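You operate a simulated robot arm through the tools that you are given. There is no shell and no other tool. Be economical: measure what you need, move in short steps, check, and stop when the job is done.

You run a simulated robot arm. Do the job below in one go: nothing can be reset, and whatever is moved stays where it is left.

JOB
Get the finished bracket off the open printer's plate and into the dark parts tray.
Fine: wait till the display shows READY, switch off, bend the plate on the grey block with the yellow button, plate back on its bed.

Only the result counts: the job must be done as asked and must still hold three seconds after the hand-in. Knocking over, shifting, dropping, spilling or breaking anything else fails it.

ROBOT AND FRAMES
A 7-joint arm with a two-finger parallel gripper on a trunk, on a base that drives. Base frame: it is fixed to the floor where the robot stands at the start and does not move with it; the origin is under the middle of the robot, x ahead of it, y to its left, z up; the surface under the hand at the start is at about z = 0.89. Units: m, rad, N and s.
Its first joint turns from -2.897 to 2.897 rad. Places, roughly: dial of the open printer [0.7, -0.1, 1]; feeder lever of the open printer [0.8, 0.5, 1.2]; gold plate (16x14x3 cm) [0.7, 0.4, 1]; green key of the open printer [0.6, 0, 1]; inside of the dark parts tray [0.7, 0.8, 0.9]; open printer [0.8, 0.2, 1.2]; switch of the open printer [0.7, 0, 1]; top of the bed of the open printer [0.7, 0.4, 1]; top of the grey block [0.7, 0.2, 0.9]; yellow button of the grey block [0.7, 0.1, 0.9]. Payload 1.57 kg.
The TCP is the grasp point between the finger pads, 0.03 m short of the fingertips. In the tool frame z runs along the fingers and y along their closing line. The gripper opens to 0.11 m. The fingers are 0.024 m wide and 0.012 m thick; the gripper's body (0.048 by 0.112 m) begins 0.078 m behind the TCP.
Orientation is that of the tool frame in the base frame, as a unit quaternion [x, y, z, w]. With the fingers straight down and closing along the base's y, the tool's x points along the base's -x, its y along +y and its z along -z.

CONTROLS
- The arm moves only by the tool jog_arm. Its argument "deltas" is a list that holds one entry, the list of rows, each a list of 7 numbers: the shift along the base's x, y, z in m, then the turn, a rotation vector about the base's x, y, z in rad, then the gripper command, from -1 (fully open) to 1 (shut), values between in proportion. In form: [[[x, y, z, ax, ay, az, gripper], ...]]. A call has 1 to 8 rows; each row shifts and turns the commanded pose from where the row before left it. Each row takes 0.2 s and may step no farther than 0.05 m and 0.15 rad from the row before; otherwise, or with a gripper value out of range, the whole call is refused. Where a pose cannot be reached the arm comes as near as it can. A force on the tool above 50 N (or 10 N above the force at the start of the call, whichever is more), or a blocked arm, ends the call early, and 0.2 s more pass. The fingers move at their own pace (about 0.108 m/s each) and stop on an object; they squeeze with about 36 N. The grip force told is the motor's: it shows also when the fingers shut on nothing. Time passes only in rows, and 0.2 s behind the last, so rows that do not move let the fingers close. The reply holds the time, the measured pose of the TCP, the force on the tool along the base axes, the opening and the grip force, in the units named above and with some noise, with the torque about the TCP (base axes, N m) and any sound that the robot's microphone picked up, and new pictures: "pictures" is both (left out), scene, wrist or none.
- Cameras (640 x 400 px; columns grow to the right, rows downward): "scene" is now at [0.5043, 0.1951, 1.4118]; the picture's right is [-0.16, -0.99, 0.00], its down [-0.63, 0.10, -0.77] and it looks along [0.76, -0.13, -0.63] (base axes); focal length 214 px, centre (320, 200). "wrist" rides on the gripper at [0.07, 0.016, -0.141] in the tool frame; the picture's right is [-0.23, 0.97, 0.00], its down [-0.86, -0.20, -0.48] and it looks along [-0.47, -0.11, 0.88] (tool axes); focal length 222 px, centre (320, 200). There is no depth. A picture from a camera that has moved, and an enlarged one, comes with that camera's place and axes in the base frame and with its lens. The place of the scene camera against the robot may be out by one fixed shift of up to 0.018 m in any direction.
- raise_lower(by): slides the trunk up (or, below 0, down) by that many m; the arm and the scene camera ride with it, the base frame stays. It gives what a move gives, with no picture.
- roll_base(legs): drives the robot by 1 to 6 legs, each [ahead, left, turn to the left] in m, m and rad, along the robot's own axes; the way and the turn of a leg run together, so that a leg with both is an arc; at most 1.5 m and 3.142 rad a leg. The arm and the cameras ride along, it lands a little off, and it stops where it bumps. It gives what a move gives, and a new picture of the scene camera.
- head_to(pan, tilt): turns the head with the scene camera to pan (to the left, within 1.798 rad either way) and tilt (down, from -0.506 to 1.204), counted from straight ahead of the robot. It gives what a move gives, and a new picture of the scene camera.
- inspect(camera, box): a new picture of the part [left, top, right, bottom] of that camera's present view, enlarged. No time passes.
- close_job(): hands the job in; it is judged then, once.

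Work in short steps. Places have to be worked out from the pictures, the camera data and where the tool is seen: move nearer, look again, correct. Check each grasp and each placing, and mend what went wrong. You have 120 turns and 260 pictures in all, those below and enlarged ones among them. Open the gripper and draw the arm clear of the work before you hand the job in, unless the task says otherwise; then end with one line.

The tools are called after ">>>" by a JSON object that holds its "op" and its "data". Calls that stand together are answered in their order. jog_arm: Moves the arm, as the interface text tells. Its arguments: {"type":"object","properties":{"deltas":{"type":"array","items":{"type":"array","items":{"type":"array","items":{"type":"number"}}}},"pictures":{"type":"string","enum":["both","scene","wrist","none"]}},"required":["deltas"]} The other tools are called the same way: raise_lower (by) slides the trunk up or down; roll_base (legs) drives the base; head_to (pan, tilt) turns the head that bears the scene camera; inspect (camera, box) takes an enlarged picture of a part of a camera's view; close_job () hands the job in.

At the start:

```text
time: 0.0
tcp_pos: [0.6944, 0.0176, 1.3176]
orientation: [0.0, 1.0, 0.0, 0.0]
force: [0.6, 0.7, 0.4]
ft_torque: [0.0, -0.03, 0.0]
opening: 0.11
finger_force: 0.1
trunk travel left (down, up): [-0.45, 0.16]
robot x, y, heading: [0.0005, -0.0015, 0.001]
head pan, tilt: [-0.164, 0.686]
```

scene: 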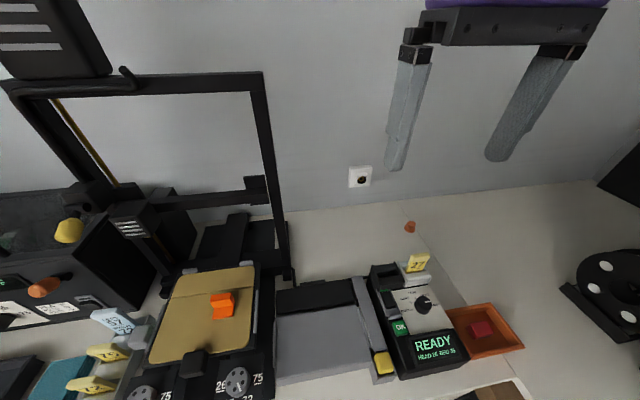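
wrist: 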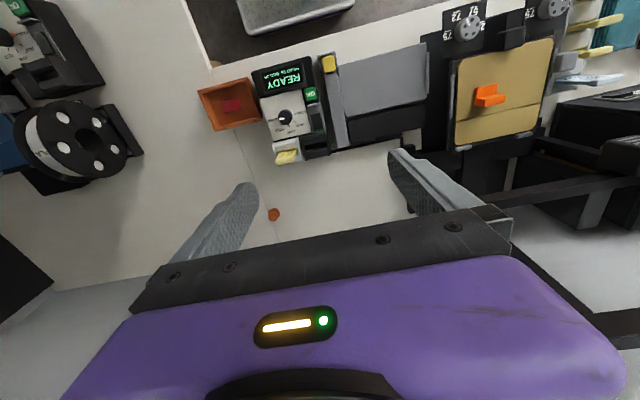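

The display seems to read READY with small text under it. I enlarge the display, the bed and the labels first.

>>> {"op": "inspect", "data": {"camera": "scene", "box": [360, 240, 540, 390]}}

>>> {"op": "inspect", "data": {"camera": "scene", "box": [60, 240, 300, 400]}}

>>> {"op": "inspect", "data": {"camera": "wrist", "box": [200, 0, 420, 170]}}

```text
2.67 times, centred on (450, 315) of scene
camera zoom: at [0.5043, 0.1951, 1.4118], right [-0.16, -0.99, 0.0], down [-0.63, 0.1, -0.77], along [0.76, -0.13, -0.63], focal length 572 px, centre (-27, -107)
```

zoom: 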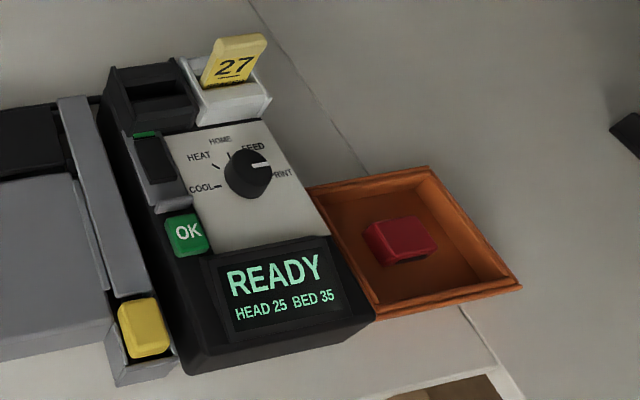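

```text
2.50 times, centred on (180, 320) of scene
camera zoom: at [0.5043, 0.1951, 1.4118], right [-0.16, -0.99, 0.0], down [-0.63, 0.1, -0.77], along [0.76, -0.13, -0.63], focal length 536 px, centre (670, -100)
```

zoom: 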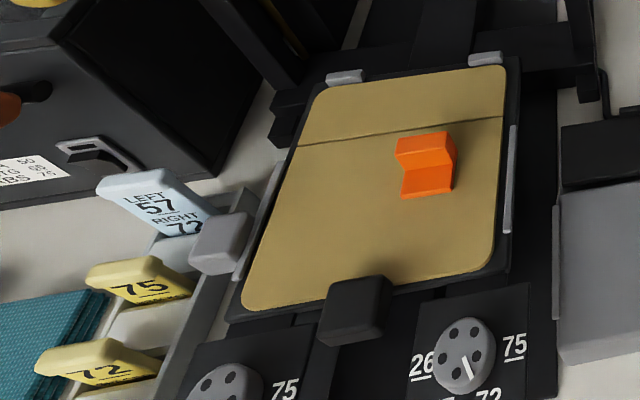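

```text
2.35 times, centred on (310, 85) of wrist
camera zoom: at [0.6241, 0.0344, 1.4594], right [0.23, 0.97, 0.0], down [0.86, -0.2, 0.48], along [0.47, -0.11, -0.88], focal length 523 px, centre (344, 471)
```

zoom: 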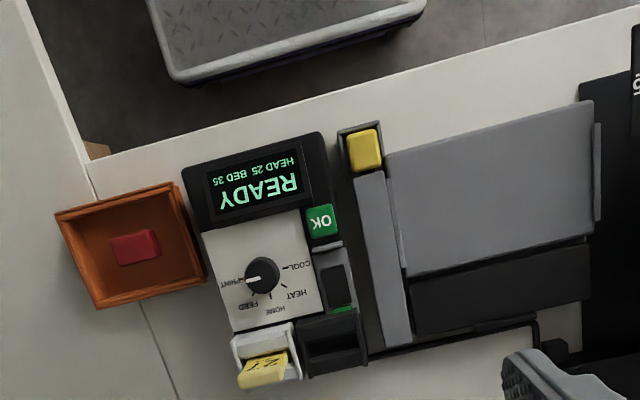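

READY already shows. I look left for the dark parts tray and the bed's front.

>>> {"op": "head_to", "data": {"pan": 0.5, "tilt": 0.85}}

>>> {"op": "head_to", "data": {"pan": 0.25, "tilt": 1.1}}

```text
time: 1.0
tcp_pos: [0.6936, 0.0171, 1.3168]
orientation: [0.0, 1.0, 0.0, 0.0]
force: [0.1, -0.2, 0.5]
ft_torque: [0.02, -0.04, -0.03]
opening: 0.11
finger_force: 0.0
trunk travel left (down, up): [-0.45, 0.16]
robot x, y, heading: [-0.0009, -0.0003, -0.005]
head pan, tilt: [0.499, 0.85]
camera scene: at [0.4886, 0.2464, 1.3984], right [0.48, -0.88, 0.0], down [-0.66, -0.36, -0.66], along [0.58, 0.32, -0.75], focal length 214 px, centre (320, 200)
```

scene: 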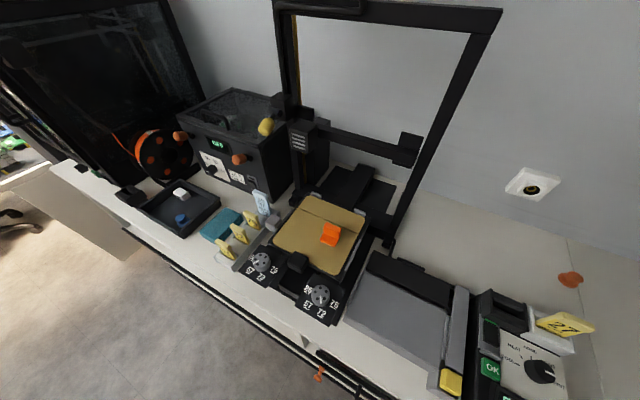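

```text
time: 1.8
tcp_pos: [0.6941, 0.0158, 1.3173]
orientation: [0.0, 1.0, 0.0, 0.0]
force: [0.3, 0.3, 1.0]
ft_torque: [-0.04, 0.01, 0.0]
opening: 0.1101
finger_force: 0.1
trunk travel left (down, up): [-0.45, 0.16]
robot x, y, heading: [0.0029, 0.0026, -0.003]
head pan, tilt: [0.25, 1.1]
camera scene: at [0.4812, 0.2246, 1.3807], right [0.25, -0.97, 0.0], down [-0.86, -0.22, -0.45], along [0.44, 0.11, -0.89], focal length 214 px, centre (320, 200)
```

scene: 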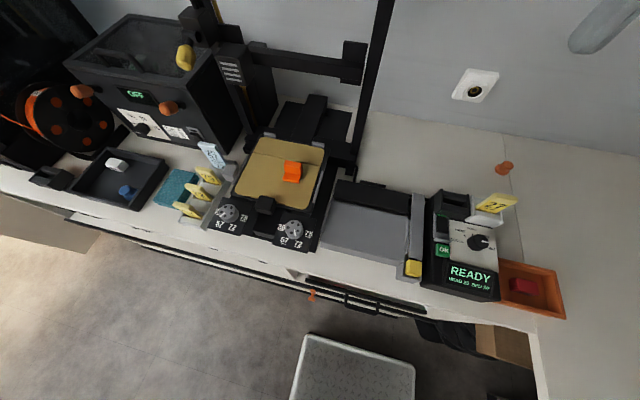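

>>> {"op": "inspect", "data": {"camera": "scene", "box": [160, 120, 350, 260]}}

>>> {"op": "inspect", "data": {"camera": "scene", "box": [300, 150, 520, 310]}}

>>> {"op": "inspect", "data": {"camera": "scene", "box": [60, 60, 240, 220]}}

```text
2.86 times, centred on (255, 190) of scene
camera zoom: at [0.4812, 0.2246, 1.3807], right [0.25, -0.97, 0.0], down [-0.86, -0.22, -0.45], along [0.44, 0.11, -0.89], focal length 613 px, centre (506, 229)
```

zoom: 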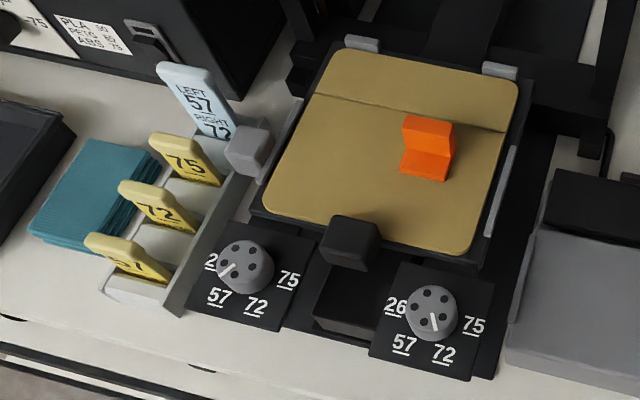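

```text
2.50 times, centred on (410, 230) of scene
camera zoom: at [0.4812, 0.2246, 1.3807], right [0.25, -0.97, 0.0], down [-0.86, -0.22, -0.45], along [0.44, 0.11, -0.89], focal length 536 px, centre (95, 125)
```

zoom: 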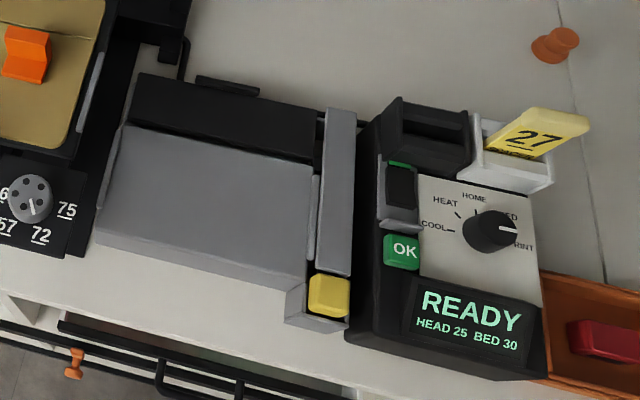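

```text
2.50 times, centred on (150, 140) of scene
camera zoom: at [0.4812, 0.2246, 1.3807], right [0.25, -0.97, 0.0], down [-0.86, -0.22, -0.45], along [0.44, 0.11, -0.89], focal length 536 px, centre (745, 350)
```

zoom: 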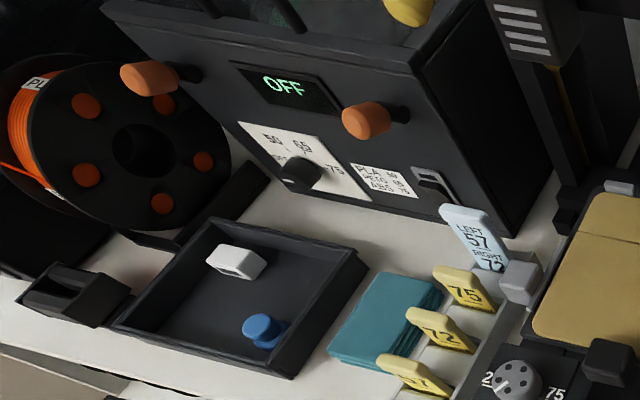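

Display holds READY (bed 30). I bring the closed fingers above the switch and view it with the wrist camera.

>>> {"op": "jog_arm", "data": {"deltas": [[[0, 0, -0.05, 0, 0, 0, 1], [0, 0, -0.05, 0, 0, 0, 1], [0, 0, -0.05, 0, 0, 0, 1], [0.003, -0.01, -0.05, 0, 0, 0, 1], [0, 0, 0, 0, 0, 0, 1]]], "pictures": "both"}}

>>> {"op": "inspect", "data": {"camera": "wrist", "box": [200, 80, 440, 230]}}

```text
refused: row 4 steps farther than a row can; nothing moved
```

```text
2.67 times, centred on (320, 155) of wrist
camera zoom: at [0.6241, 0.0344, 1.4594], right [0.23, 0.97, 0.0], down [0.86, -0.2, 0.48], along [0.47, -0.11, -0.88], focal length 592 px, centre (320, 320)
```

zoom: 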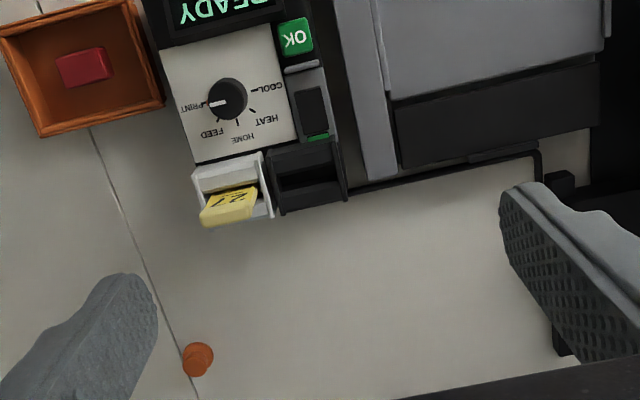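

A row was too long; same move with shorter steps.

>>> {"op": "jog_arm", "data": {"deltas": [[[0, 0, -0.045, 0, 0, 0, 1], [0, 0, -0.045, 0, 0, 0, 1], [0, 0, -0.045, 0, 0, 0, 1], [0.003, -0.01, -0.045, 0, 0, 0, 1], [0, 0, 0, 0, 0, 0, 1]]], "pictures": "both"}}

>>> {"op": "inspect", "data": {"camera": "wrist", "box": [200, 60, 440, 210]}}

```text
time: 3.0
tcp_pos: [0.6971, 0.0092, 1.1376]
orientation: [0.0, 1.0, 0.001, 0.0]
force: [0.8, 0.4, -0.1]
ft_torque: [-0.01, -0.02, -0.04]
opening: 0.0001
finger_force: 21.2
trunk travel left (down, up): [-0.45, 0.16]
robot x, y, heading: [-0.0049, -0.0025, 0.002]
head pan, tilt: [0.25, 1.1]
camera scene: at [0.4811, 0.2247, 1.3807], right [0.25, -0.97, 0.0], down [-0.86, -0.22, -0.45], along [0.44, 0.11, -0.89], focal length 214 px, centre (320, 200)
camera wrist: at [0.6259, 0.0259, 1.2778], right [0.23, 0.97, 0.0], down [0.85, -0.2, 0.48], along [0.47, -0.11, -0.88], focal length 222 px, centre (320, 200)
```

scene: 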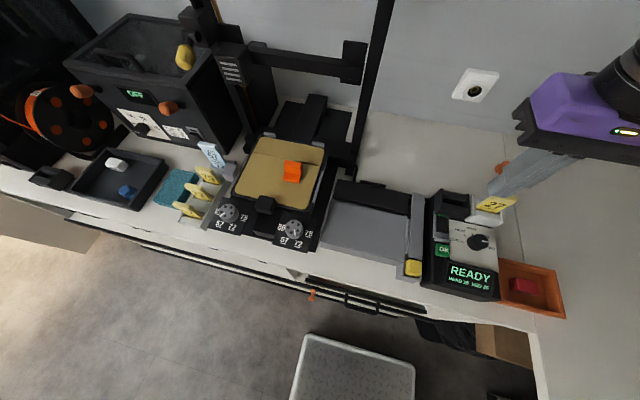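
wrist: 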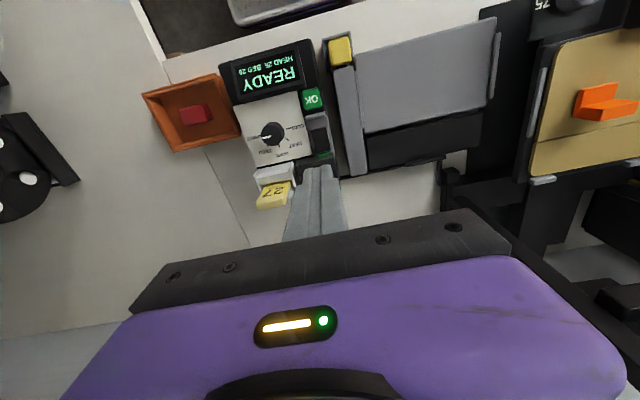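

```text
2.67 times, centred on (320, 135) of wrist
camera zoom: at [0.6259, 0.0259, 1.2778], right [0.23, 0.97, 0.0], down [0.85, -0.2, 0.48], along [0.47, -0.11, -0.88], focal length 592 px, centre (320, 373)
```

zoom: 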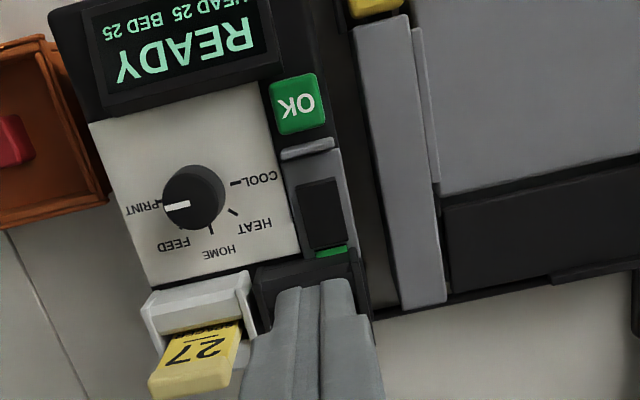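

>>> {"op": "inspect", "data": {"camera": "scene", "box": [420, 195, 500, 265]}}

>>> {"op": "inspect", "data": {"camera": "wrist", "box": [280, 80, 360, 170]}}

```text
5.71 times, centred on (460, 230) of scene
camera zoom: at [0.4811, 0.2247, 1.3807], right [0.25, -0.97, 0.0], down [-0.86, -0.22, -0.45], along [0.44, 0.11, -0.89], focal length 1226 px, centre (-480, 29)
```

zoom: 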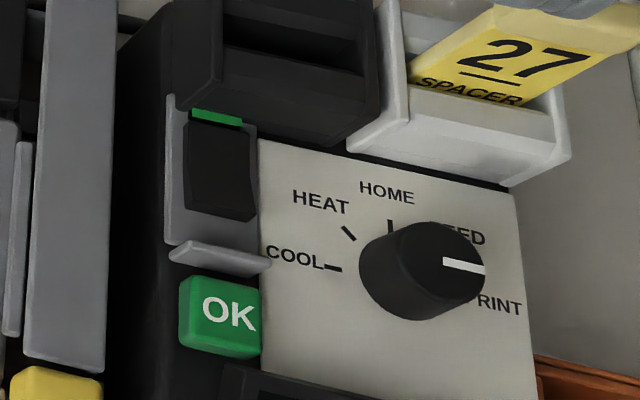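

```text
4.44 times, centred on (320, 125) of wrist
camera zoom: at [0.6259, 0.0259, 1.2778], right [0.23, 0.97, 0.0], down [0.85, -0.2, 0.48], along [0.47, -0.11, -0.88], focal length 987 px, centre (320, 533)
```

zoom: 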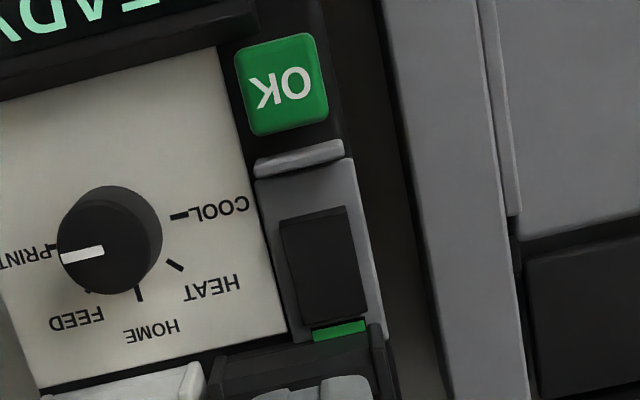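

The rocker's near end stands up (far end shows green), so I press the near end, at about x 0.682, y 0.012. I come down above it first.

>>> {"op": "jog_arm", "data": {"deltas": [[[-0.015, 0.003, -0.03, 0, 0, 0, 1], [0, 0, -0.025, 0, 0, 0, 1], [0, 0, -0.02, 0, 0, 0, 1], [0, 0, 0, 0, 0, 0, 1]]], "pictures": "both"}}

>>> {"op": "inspect", "data": {"camera": "wrist", "box": [270, 90, 370, 190]}}

>>> {"op": "inspect", "data": {"camera": "scene", "box": [420, 180, 500, 260]}}

```text
time: 4.0
tcp_pos: [0.6814, 0.0111, 1.0625]
orientation: [0.001, 1.0, 0.0, 0.001]
force: [0.7, 1.2, 0.3]
ft_torque: [-0.01, -0.02, 0.0]
opening: 0.0
finger_force: 21.2
trunk travel left (down, up): [-0.45, 0.16]
robot x, y, heading: [-0.0013, -0.0023, 0.001]
head pan, tilt: [0.25, 1.1]
camera scene: at [0.4811, 0.2246, 1.3807], right [0.25, -0.97, 0.0], down [-0.86, -0.22, -0.45], along [0.44, 0.11, -0.89], focal length 214 px, centre (320, 200)
camera wrist: at [0.6114, 0.0281, 1.2045], right [0.23, 0.97, 0.0], down [0.85, -0.2, 0.48], along [0.47, -0.11, -0.88], focal length 222 px, centre (320, 200)
```

scene: 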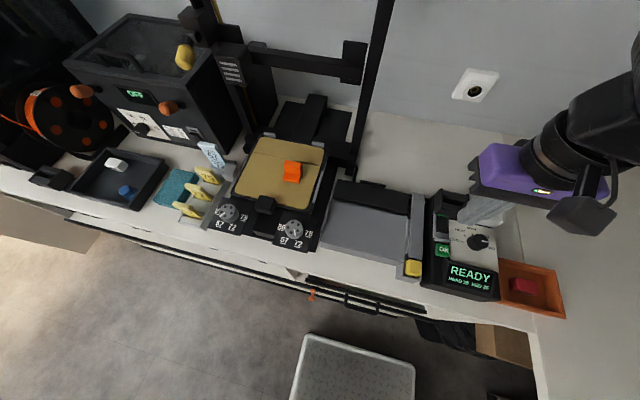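
wrist: 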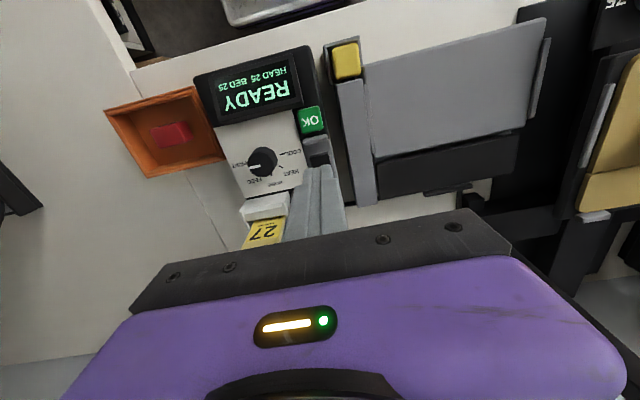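

```text
4.00 times, centred on (320, 140) of wrist
camera zoom: at [0.6114, 0.0281, 1.2045], right [0.23, 0.97, 0.0], down [0.85, -0.2, 0.48], along [0.47, -0.11, -0.88], focal length 888 px, centre (320, 440)
```

zoom: 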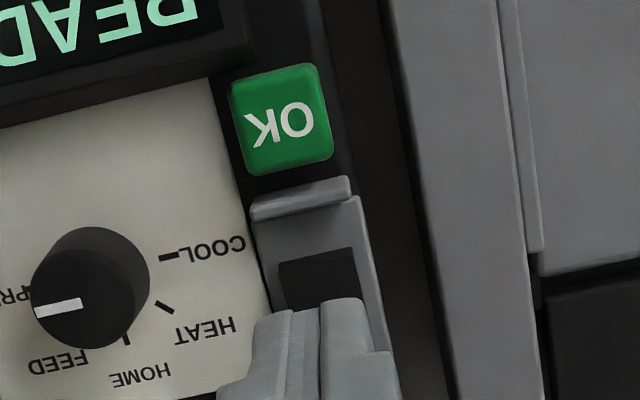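

```text
5.00 times, centred on (460, 220) of scene
camera zoom: at [0.4811, 0.2246, 1.3807], right [0.25, -0.97, 0.0], down [-0.86, -0.22, -0.45], along [0.44, 0.11, -0.89], focal length 1072 px, centre (-380, 100)
```

zoom: 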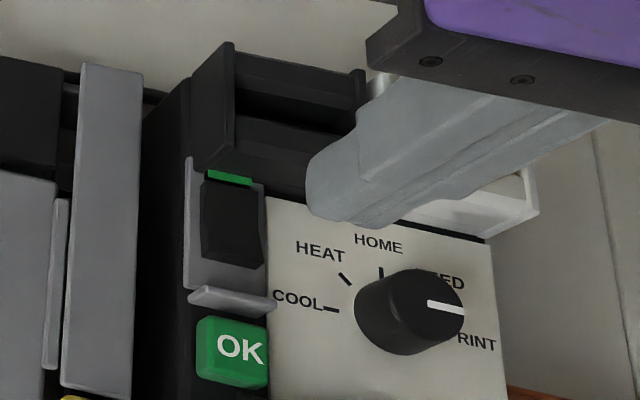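

Two-view estimates give the rocker's near end at about x 0.684, z 0.97. I shift 5 mm forward and lower in steps, watching the force.

>>> {"op": "jog_arm", "data": {"deltas": [[[0.004, 0.001, -0.02, 0, 0, 0, 1], [0, 0, -0.015, 0, 0, 0, 1], [0, 0, -0.01, 0, 0, 0, 1], [0, 0, -0.005, 0, 0, 0, 1]]], "pictures": "both"}}

>>> {"op": "inspect", "data": {"camera": "scene", "box": [410, 180, 500, 260]}}

```text
time: 5.0
tcp_pos: [0.6853, 0.0132, 1.0126]
orientation: [0.0, 1.0, 0.0, 0.0]
force: [0.3, 0.5, 0.0]
ft_torque: [-0.02, 0.02, 0.06]
opening: 0.0
finger_force: 21.2
trunk travel left (down, up): [-0.45, 0.16]
robot x, y, heading: [-0.0004, 0.0017, 0.002]
head pan, tilt: [0.25, 1.1]
camera scene: at [0.4811, 0.2246, 1.3807], right [0.25, -0.97, 0.0], down [-0.86, -0.22, -0.45], along [0.44, 0.11, -0.89], focal length 214 px, centre (320, 200)
camera wrist: at [0.6153, 0.029, 1.1544], right [0.23, 0.97, 0.0], down [0.85, -0.2, 0.48], along [0.47, -0.11, -0.88], focal length 222 px, centre (320, 200)
```

scene: 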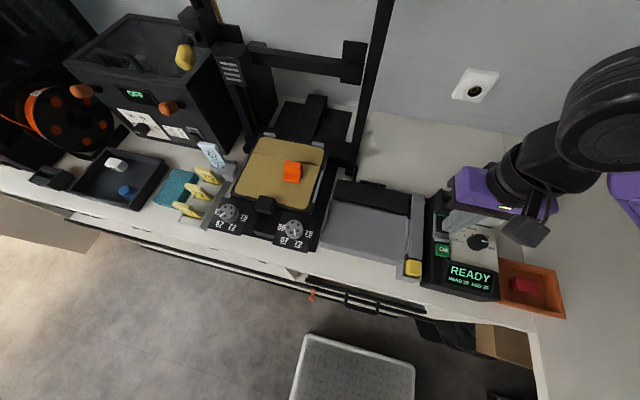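
wrist: 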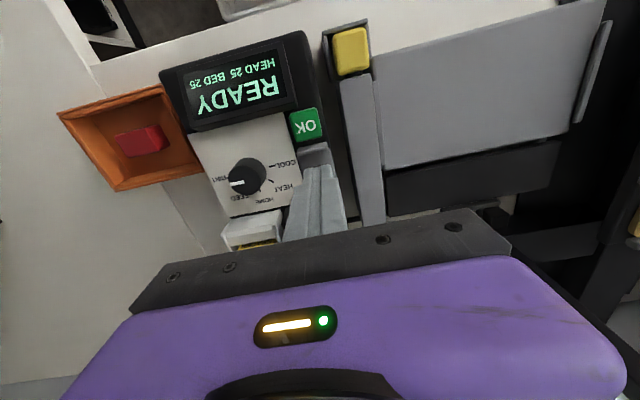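

```text
5.00 times, centred on (455, 220) of scene
camera zoom: at [0.4811, 0.2246, 1.3807], right [0.25, -0.97, 0.0], down [-0.86, -0.22, -0.45], along [0.44, 0.11, -0.89], focal length 1072 px, centre (-355, 100)
```

zoom: 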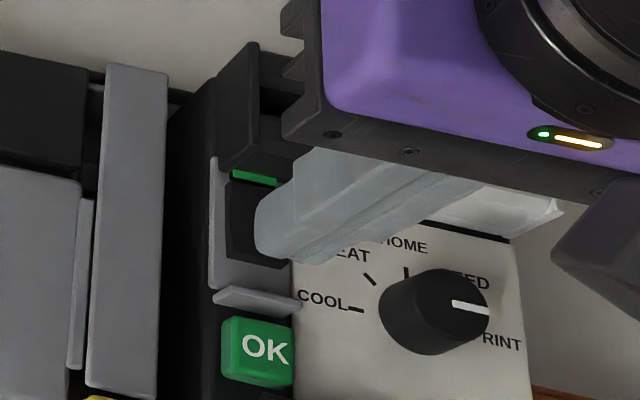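

Fingertips are just above the rocker's near end. I keep lowering in 4 mm steps.

>>> {"op": "jog_arm", "data": {"deltas": [[[0, 0, -0.004, 0, 0, 0, 1], [0, 0, -0.004, 0, 0, 0, 1], [0, 0, -0.004, 0, 0, 0, 1], [0, 0, -0.004, 0, 0, 0, 1]]], "pictures": "scene"}}

>>> {"op": "inspect", "data": {"camera": "scene", "box": [410, 180, 500, 260]}}

```text
time: 6.0
tcp_pos: [0.6855, 0.0123, 0.9962]
orientation: [0.0, 1.0, 0.001, 0.001]
force: [0.5, 0.3, 0.7]
ft_torque: [-0.03, 0.02, -0.02]
opening: 0.0
finger_force: 20.9
trunk travel left (down, up): [-0.45, 0.16]
robot x, y, heading: [-0.0019, 0.0012, 0.003]
head pan, tilt: [0.25, 1.1]
camera scene: at [0.4811, 0.2246, 1.3807], right [0.25, -0.97, 0.0], down [-0.86, -0.22, -0.45], along [0.44, 0.11, -0.89], focal length 214 px, centre (320, 200)
```

scene: 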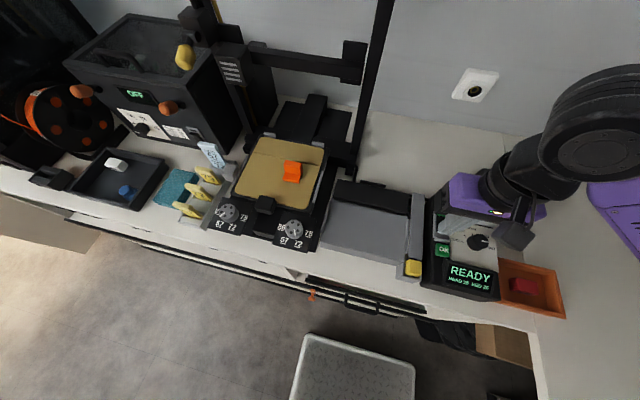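

```text
5.00 times, centred on (455, 220) of scene
camera zoom: at [0.4811, 0.2246, 1.3807], right [0.25, -0.97, 0.0], down [-0.86, -0.22, -0.45], along [0.44, 0.11, -0.89], focal length 1072 px, centre (-355, 100)
```

zoom: 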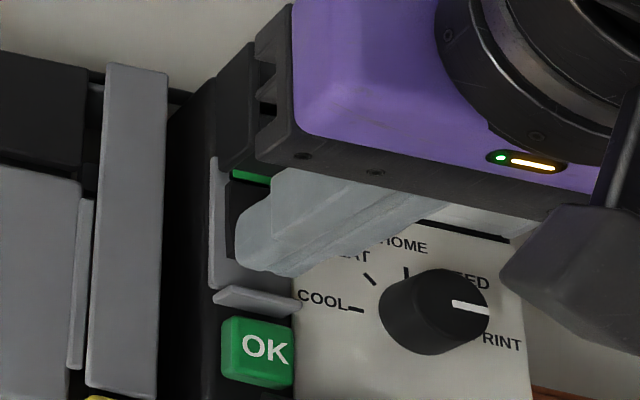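

Still no contact at tip z 0.966; further down in small steps.

>>> {"op": "jog_arm", "data": {"deltas": [[[0, 0, -0.003, 0, 0, 0, 1], [0, 0, -0.003, 0, 0, 0, 1], [0, 0, -0.003, 0, 0, 0, 1]]], "pictures": "scene"}}

>>> {"op": "inspect", "data": {"camera": "scene", "box": [410, 180, 500, 260]}}

```text
time: 6.8
tcp_pos: [0.6846, 0.0124, 0.9906]
orientation: [0.0, 1.0, -0.001, 0.002]
force: [-4.0, 0.3, 26.5]
ft_torque: [-0.02, -0.18, -0.03]
opening: 0.0
finger_force: 21.1
trunk travel left (down, up): [-0.45, 0.16]
robot x, y, heading: [0.0041, -0.004, 0.002]
head pan, tilt: [0.25, 1.1]
heard: click
camera scene: at [0.4804, 0.2246, 1.3815], right [0.25, -0.97, 0.0], down [-0.86, -0.22, -0.45], along [0.44, 0.11, -0.89], focal length 214 px, centre (320, 200)
```

scene: 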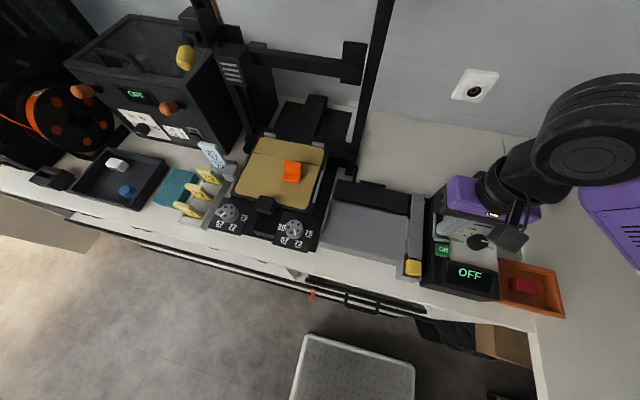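

```text
5.00 times, centred on (455, 220) of scene
camera zoom: at [0.4804, 0.2246, 1.3815], right [0.25, -0.97, 0.0], down [-0.86, -0.22, -0.45], along [0.44, 0.11, -0.89], focal length 1072 px, centre (-355, 100)
```

zoom: 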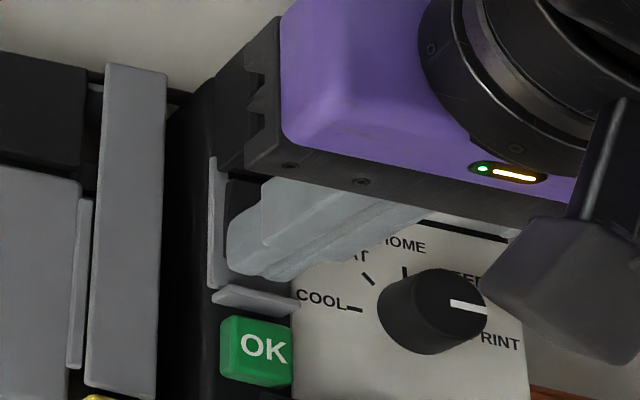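

The display reads OFF. I lift and come back clear, then drive the robot 0.3 m left so bed, block and tray are all within reach.

>>> {"op": "jog_arm", "data": {"deltas": [[[0, 0, 0.03, 0, 0, 0, 1], [0, 0, 0.045, 0, 0, 0, 1], [0, 0, 0.05, 0, 0, 0, 1], [0, 0, 0.05, 0, 0, 0, 1], [-0.03, 0, 0.03, 0, 0, 0, 0], [-0.03, 0, 0.0, 0, 0, 0, 0]]], "pictures": "wrist"}}

>>> {"op": "roll_base", "data": {"legs": [[0, 0.3, 0]]}}

```text
time: 8.2
tcp_pos: [0.6257, 0.0119, 1.1918]
orientation: [0.0, 1.0, 0.0, 0.0]
force: [-0.1, 0.0, 0.1]
ft_torque: [-0.03, 0.02, 0.01]
opening: 0.0551
finger_force: 0.1
trunk travel left (down, up): [-0.45, 0.16]
robot x, y, heading: [0.0016, 0.0014, 0.001]
head pan, tilt: [0.25, 1.1]
camera wrist: at [0.5553, 0.0287, 1.3347], right [0.23, 0.97, 0.0], down [0.86, -0.2, 0.48], along [0.47, -0.11, -0.88], focal length 222 px, centre (320, 200)
```

wrist: 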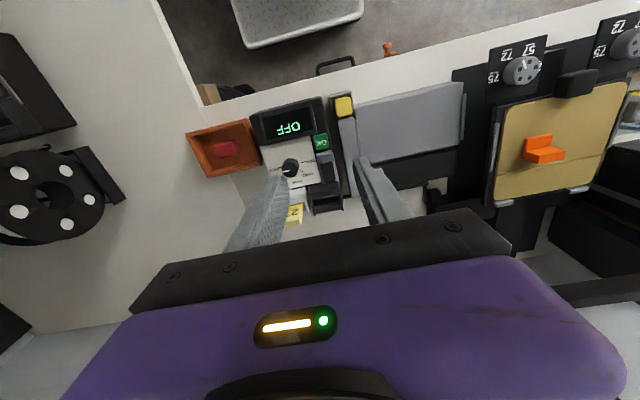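

```text
time: 10.3
tcp_pos: [0.6261, 0.3122, 1.1926]
orientation: [0.0, 1.0, -0.001, 0.0]
force: [0.0, 0.3, -0.2]
ft_torque: [0.01, 0.04, 0.02]
opening: 0.0548
finger_force: 0.0
trunk travel left (down, up): [-0.45, 0.16]
robot x, y, heading: [-0.0037, 0.3001, -0.003]
head pan, tilt: [0.25, 1.1]
camera scene: at [0.4813, 0.5256, 1.3807], right [0.25, -0.97, 0.0], down [-0.86, -0.22, -0.45], along [0.44, 0.11, -0.89], focal length 214 px, centre (320, 200)
```

scene: 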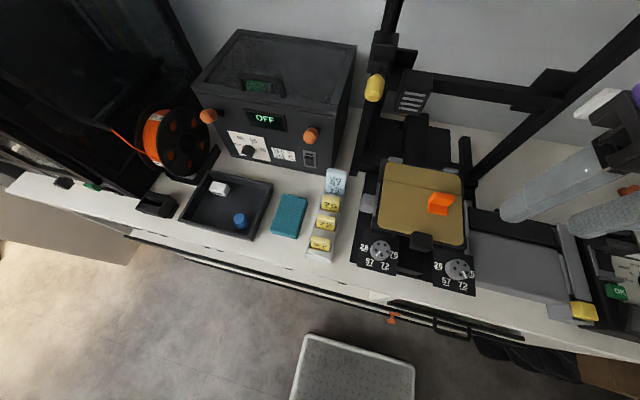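

I bring the hand above the plate's black tab (about [0.64, 0.375]) with the gripper open, to measure it with the wrist camera.

>>> {"op": "jog_arm", "data": {"deltas": [[[0.0, 0.03, 0, 0, 0, 0, -1], [0.014, 0.033, -0.02, 0, 0, 0, -1], [0, 0, -0.03, 0, 0, 0, -1]]], "pictures": "both"}}

>>> {"op": "inspect", "data": {"camera": "wrist", "box": [200, 60, 440, 210]}}

>>> {"op": "inspect", "data": {"camera": "scene", "box": [340, 140, 500, 290]}}

```text
time: 11.1
tcp_pos: [0.6391, 0.3757, 1.1433]
orientation: [0.0, 1.0, 0.001, 0.0]
force: [-0.4, -0.3, 0.4]
ft_torque: [0.02, -0.01, -0.02]
opening: 0.11
finger_force: 0.1
trunk travel left (down, up): [-0.45, 0.16]
robot x, y, heading: [-0.0012, 0.3032, -0.001]
head pan, tilt: [0.25, 1.1]
camera scene: at [0.4811, 0.5257, 1.3808], right [0.25, -0.97, 0.0], down [-0.86, -0.22, -0.45], along [0.44, 0.11, -0.89], focal length 214 px, centre (320, 200)
camera wrist: at [0.5698, 0.3918, 1.2844], right [0.23, 0.97, 0.0], down [0.85, -0.2, 0.48], along [0.47, -0.11, -0.88], focal length 222 px, centre (320, 200)
```

scene: 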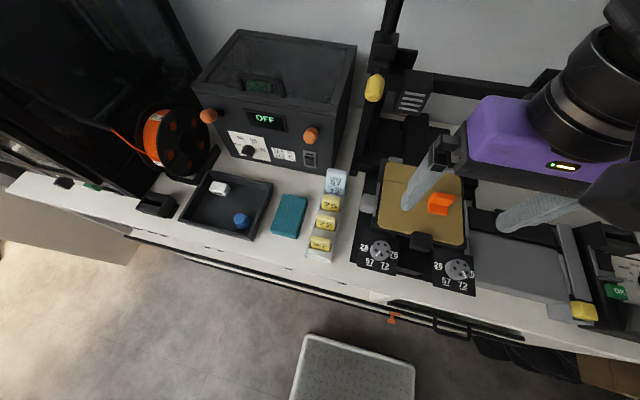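
wrist: 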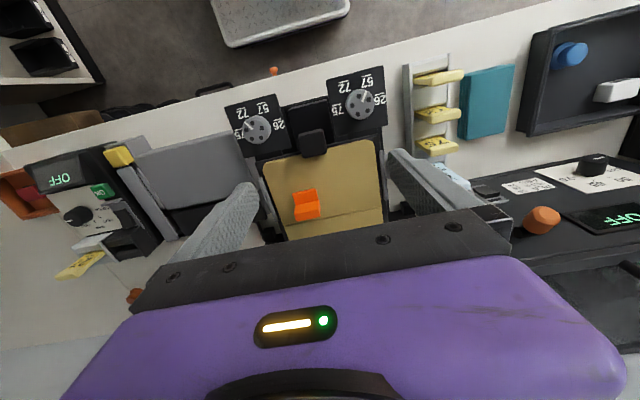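

```text
2.67 times, centred on (320, 135) of wrist
camera zoom: at [0.5698, 0.3918, 1.2844], right [0.23, 0.97, 0.0], down [0.85, -0.2, 0.48], along [0.47, -0.11, -0.88], focal length 592 px, centre (320, 373)
```

zoom: 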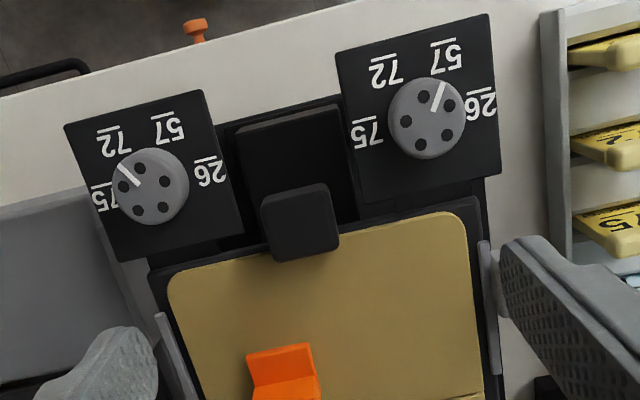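

```text
2.67 times, centred on (420, 215) of scene
camera zoom: at [0.4811, 0.5257, 1.3808], right [0.25, -0.97, 0.0], down [-0.86, -0.22, -0.45], along [0.44, 0.11, -0.89], focal length 572 px, centre (53, 160)
```

zoom: 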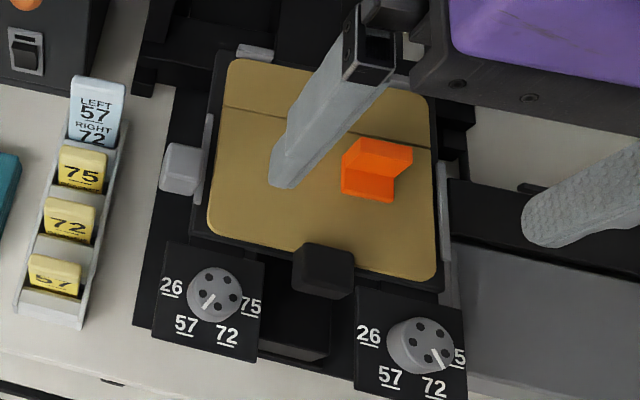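

Tab top is at about [0.641, 0.366, 0.99], roughly 3.5 cm wide. I go above it with a 7 cm opening and look again from close up.

>>> {"op": "jog_arm", "data": {"deltas": [[[0.0, -0.01, -0.03, 0, 0, 0, -0.3], [0.0, 0, -0.03, 0, 0, 0, -0.3], [0, 0, -0.025, 0, 0, 0, -0.3], [0, 0, 0, 0, 0, 0, -0.3]]], "pictures": "both"}}

>>> {"op": "inspect", "data": {"camera": "wrist", "box": [240, 80, 400, 200]}}

>>> {"op": "inspect", "data": {"camera": "scene", "box": [370, 170, 490, 270]}}

```text
time: 12.1
tcp_pos: [0.639, 0.3625, 1.0551]
orientation: [0.001, 1.0, 0.0, 0.0]
force: [0.4, 0.3, 0.8]
ft_torque: [0.0, -0.01, -0.02]
opening: 0.0715
finger_force: 0.1
trunk travel left (down, up): [-0.45, 0.16]
robot x, y, heading: [-0.0017, 0.2981, 0.0]
head pan, tilt: [0.25, 1.1]
camera scene: at [0.4812, 0.5256, 1.3807], right [0.25, -0.97, 0.0], down [-0.86, -0.22, -0.45], along [0.44, 0.11, -0.89], focal length 214 px, centre (320, 200)
camera wrist: at [0.5693, 0.3799, 1.1976], right [0.23, 0.97, 0.0], down [0.85, -0.2, 0.48], along [0.47, -0.11, -0.88], focal length 222 px, centre (320, 200)
```

scene: 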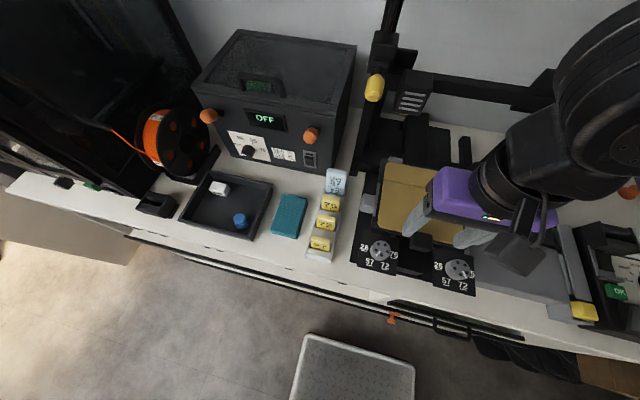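
wrist: 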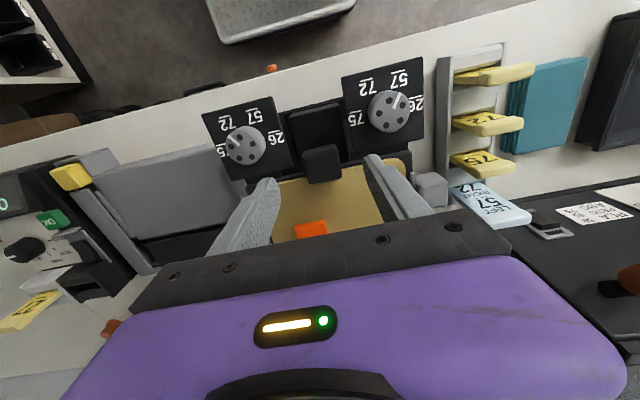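

```text
3.33 times, centred on (320, 140) of wrist
camera zoom: at [0.5693, 0.3799, 1.1976], right [0.23, 0.97, 0.0], down [0.85, -0.2, 0.48], along [0.47, -0.11, -0.88], focal length 740 px, centre (320, 400)
```

zoom: 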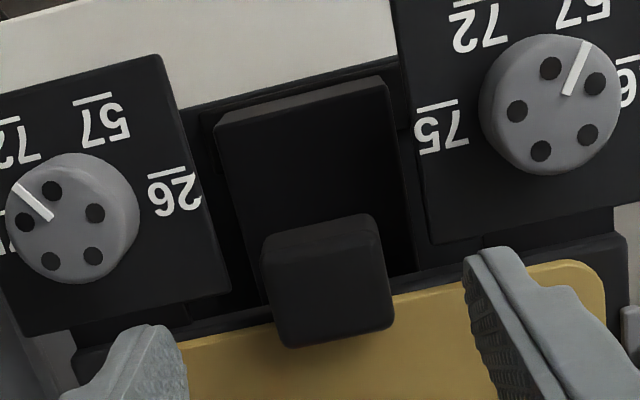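

```text
4.00 times, centred on (430, 220) of scene
camera zoom: at [0.4812, 0.5256, 1.3807], right [0.25, -0.97, 0.0], down [-0.86, -0.22, -0.45], along [0.44, 0.11, -0.89], focal length 858 px, centre (-120, 120)
```

zoom: 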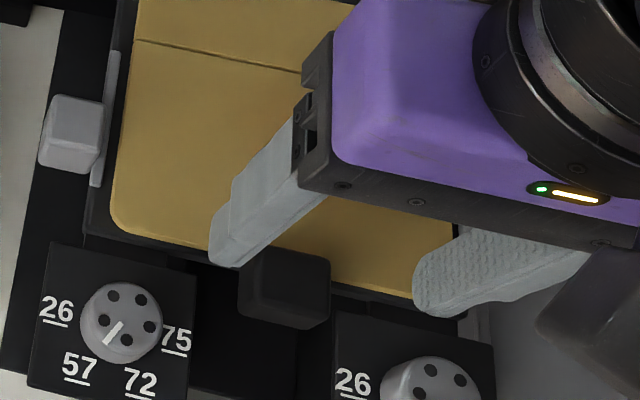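

Tab top is at [0.643, 0.365, 0.99]. I lower beside it in small steps, slightly to the robot's side, watching for contact.

>>> {"op": "jog_arm", "data": {"deltas": [[[-0.004, 0.003, -0.02, 0, 0, 0, -0.3], [0.0, 0, -0.015, 0, 0, 0, -0.3], [0, 0, -0.008, 0, 0, 0, -0.3], [0, 0, -0.006, 0, 0, 0, -0.3], [0, 0, -0.004, 0, 0, 0, -0.3]]], "pictures": "both"}}

>>> {"op": "inspect", "data": {"camera": "wrist", "box": [240, 80, 400, 200]}}

>>> {"op": "inspect", "data": {"camera": "scene", "box": [370, 170, 490, 270]}}

```text
time: 13.3
tcp_pos: [0.6364, 0.3688, 1.0035]
orientation: [0.0, 1.0, 0.0, -0.001]
force: [-0.4, -0.6, 0.0]
ft_torque: [0.03, -0.02, 0.02]
opening: 0.0716
finger_force: 0.0
trunk travel left (down, up): [-0.45, 0.16]
robot x, y, heading: [0.0016, 0.3012, -0.003]
head pan, tilt: [0.25, 1.1]
camera scene: at [0.4812, 0.5257, 1.3807], right [0.25, -0.97, 0.0], down [-0.86, -0.22, -0.45], along [0.44, 0.11, -0.89], focal length 214 px, centre (320, 200)
camera wrist: at [0.5659, 0.3853, 1.1459], right [0.23, 0.97, 0.0], down [0.85, -0.2, 0.48], along [0.47, -0.11, -0.88], focal length 222 px, centre (320, 200)
```

scene: 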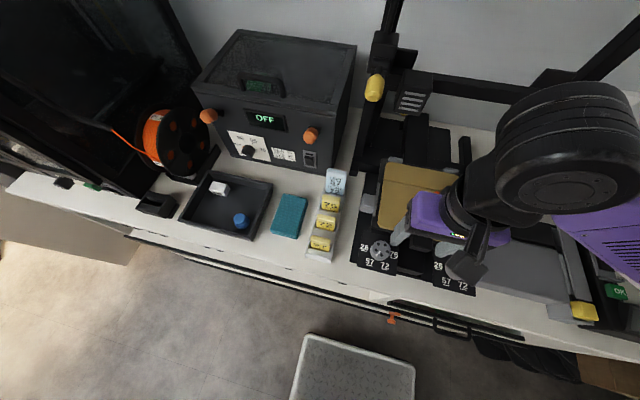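
wrist: 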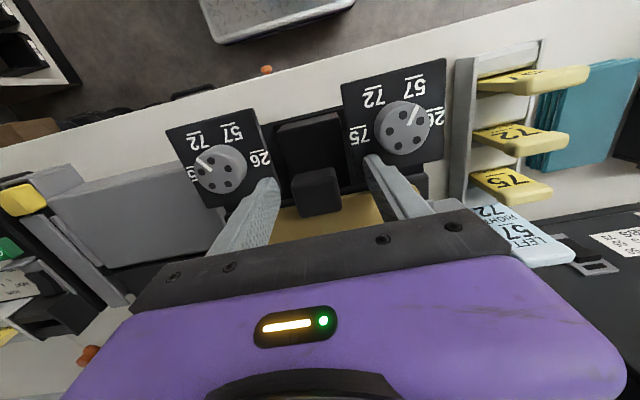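

```text
3.33 times, centred on (320, 140) of wrist
camera zoom: at [0.5659, 0.3853, 1.1459], right [0.23, 0.97, 0.0], down [0.85, -0.2, 0.48], along [0.47, -0.11, -0.88], focal length 740 px, centre (320, 400)
```

zoom: 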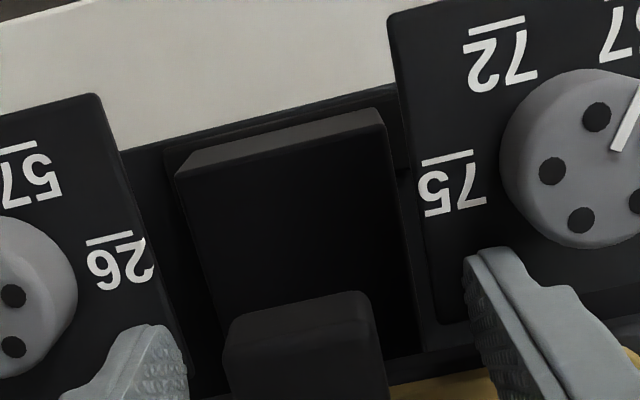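

```text
4.00 times, centred on (430, 220) of scene
camera zoom: at [0.4812, 0.5257, 1.3807], right [0.25, -0.97, 0.0], down [-0.86, -0.22, -0.45], along [0.44, 0.11, -0.89], focal length 858 px, centre (-120, 120)
```

zoom: 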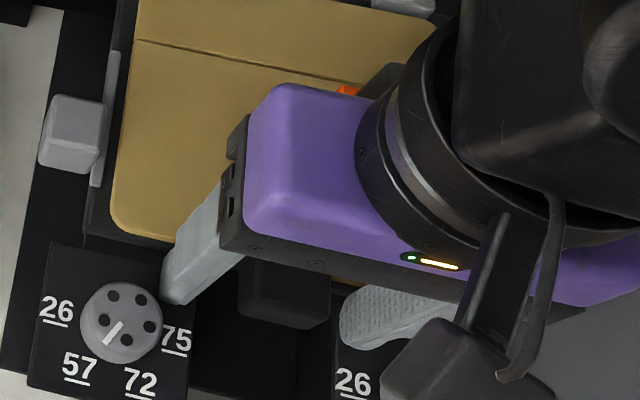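

No contact yet at tip z 0.973. Two more small steps down, then close on the tab.

>>> {"op": "jog_arm", "data": {"deltas": [[[-0.002, -0.002, -0.003, 0, 0, 0, -0.3], [0.0, 0, -0.003, 0, 0, 0, -0.3], [0, 0, 0, 0, 0, 0, -0.3]]], "pictures": "none"}}

>>> {"op": "jog_arm", "data": {"deltas": [[[0, 0, 0, 0, 0, 0, 1], [0, 0, 0, 0, 0, 0, 1], [0, 0, 0, 0, 0, 0, 1]]], "pictures": "both"}}

>>> {"op": "inspect", "data": {"camera": "wrist", "box": [240, 80, 400, 200]}}

```text
time: 13.9
tcp_pos: [0.6352, 0.3663, 1.0039]
orientation: [0.001, 1.0, 0.001, 0.005]
force: [-2.2, 3.4, 30.1]
ft_torque: [-1.08, 0.4, -0.17]
opening: 0.0686
finger_force: 0.1
trunk travel left (down, up): [-0.45, 0.16]
robot x, y, heading: [-0.0004, 0.3032, 0.004]
head pan, tilt: [0.25, 1.1]
stopped in row 2: the force on the tool passed its limit at 59 N (the readings are from after the stop); the commanded pose is now the measured one
```

```text
time: 14.7
tcp_pos: [0.6354, 0.3659, 1.0012]
orientation: [0.001, 1.0, 0.001, 0.004]
force: [-0.3, -7.8, 6.5]
ft_torque: [-0.25, 0.06, -0.22]
opening: 0.0333
finger_force: 36.0
trunk travel left (down, up): [-0.45, 0.16]
robot x, y, heading: [-0.0032, 0.3039, 0.003]
head pan, tilt: [0.25, 1.1]
camera scene: at [0.4812, 0.5254, 1.3804], right [0.25, -0.97, 0.0], down [-0.86, -0.22, -0.45], along [0.44, 0.11, -0.89], focal length 214 px, centre (320, 200)
camera wrist: at [0.5647, 0.3827, 1.1426], right [0.23, 0.97, 0.0], down [0.85, -0.2, 0.48], along [0.47, -0.11, -0.87], focal length 222 px, centre (320, 200)
```

scene: 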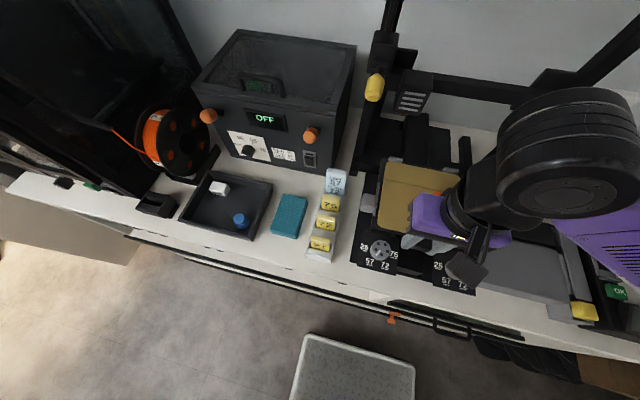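
wrist: 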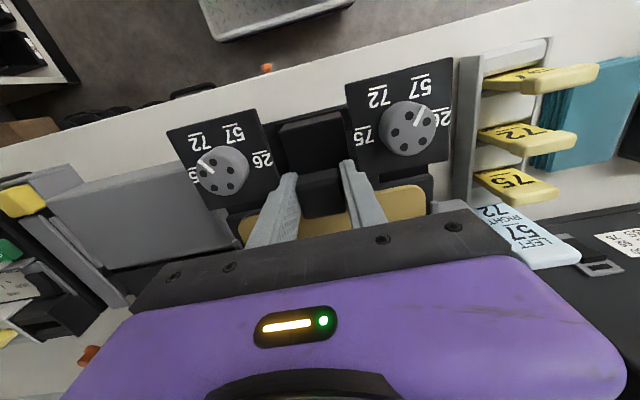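

```text
3.33 times, centred on (320, 140) of wrist
camera zoom: at [0.5647, 0.3827, 1.1426], right [0.23, 0.97, 0.0], down [0.85, -0.2, 0.48], along [0.47, -0.11, -0.87], focal length 740 px, centre (320, 400)
```

zoom: 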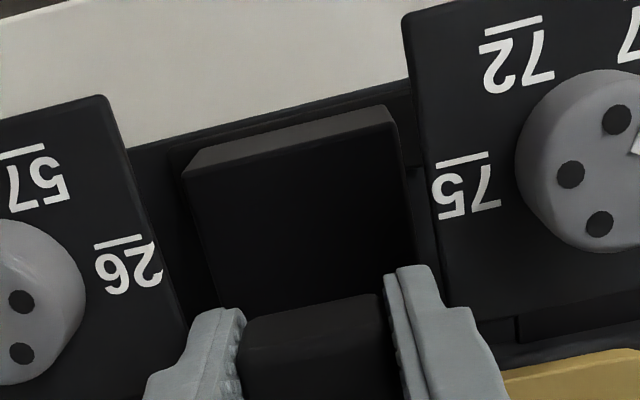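

Grip holds on the tab (0.033 m). I lift slowly and watch the force.

>>> {"op": "jog_arm", "data": {"deltas": [[[0, 0, 0.004, 0, 0, 0, 1], [0, 0, 0.006, 0, 0, 0, 1], [0, 0, 0.01, 0, 0, 0, 1], [0, 0, 0.01, 0, 0, 0, 1]]], "pictures": "both"}}

>>> {"op": "inspect", "data": {"camera": "scene", "box": [350, 140, 490, 280]}}

```text
time: 15.7
tcp_pos: [0.6352, 0.366, 1.0315]
orientation: [0.0, 1.0, 0.001, 0.005]
force: [0.2, -0.6, -2.0]
ft_torque: [0.02, 0.16, -0.01]
opening: 0.0333
finger_force: 35.9
trunk travel left (down, up): [-0.45, 0.16]
robot x, y, heading: [0.0015, 0.3039, 0.004]
head pan, tilt: [0.25, 1.1]
camera scene: at [0.4814, 0.5258, 1.3806], right [0.25, -0.97, 0.0], down [-0.86, -0.22, -0.45], along [0.44, 0.11, -0.89], focal length 214 px, centre (320, 200)
camera wrist: at [0.5641, 0.3831, 1.1727], right [0.23, 0.97, 0.0], down [0.85, -0.2, 0.49], along [0.47, -0.11, -0.87], focal length 222 px, centre (320, 200)
```

scene: 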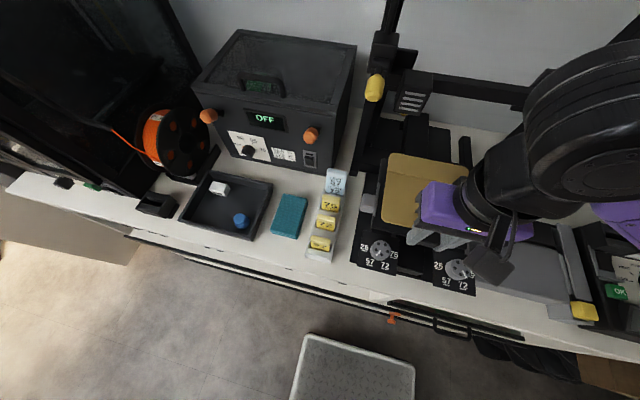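
wrist: 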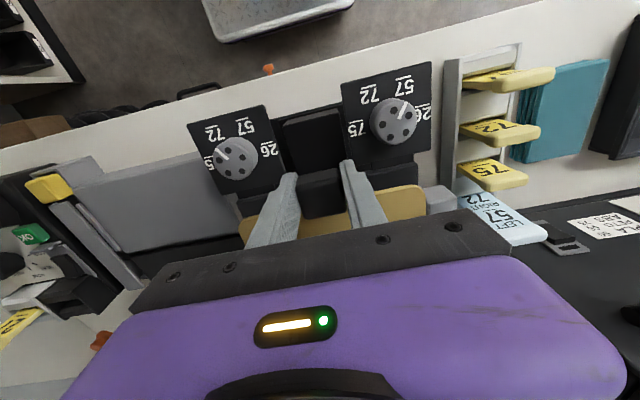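

```text
2.86 times, centred on (420, 210) of scene
camera zoom: at [0.4814, 0.5258, 1.3806], right [0.25, -0.97, 0.0], down [-0.86, -0.22, -0.45], along [0.44, 0.11, -0.89], focal length 613 px, centre (34, 171)
```

zoom: 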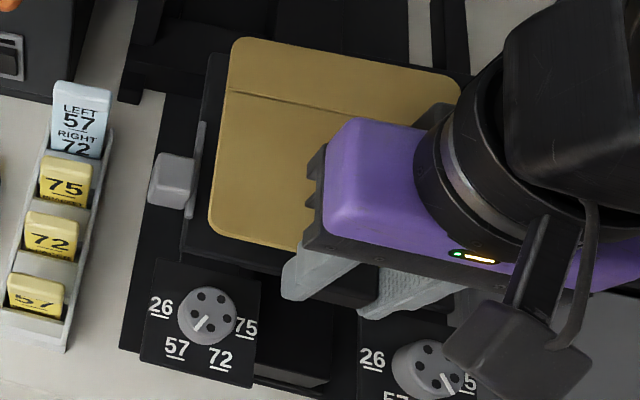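

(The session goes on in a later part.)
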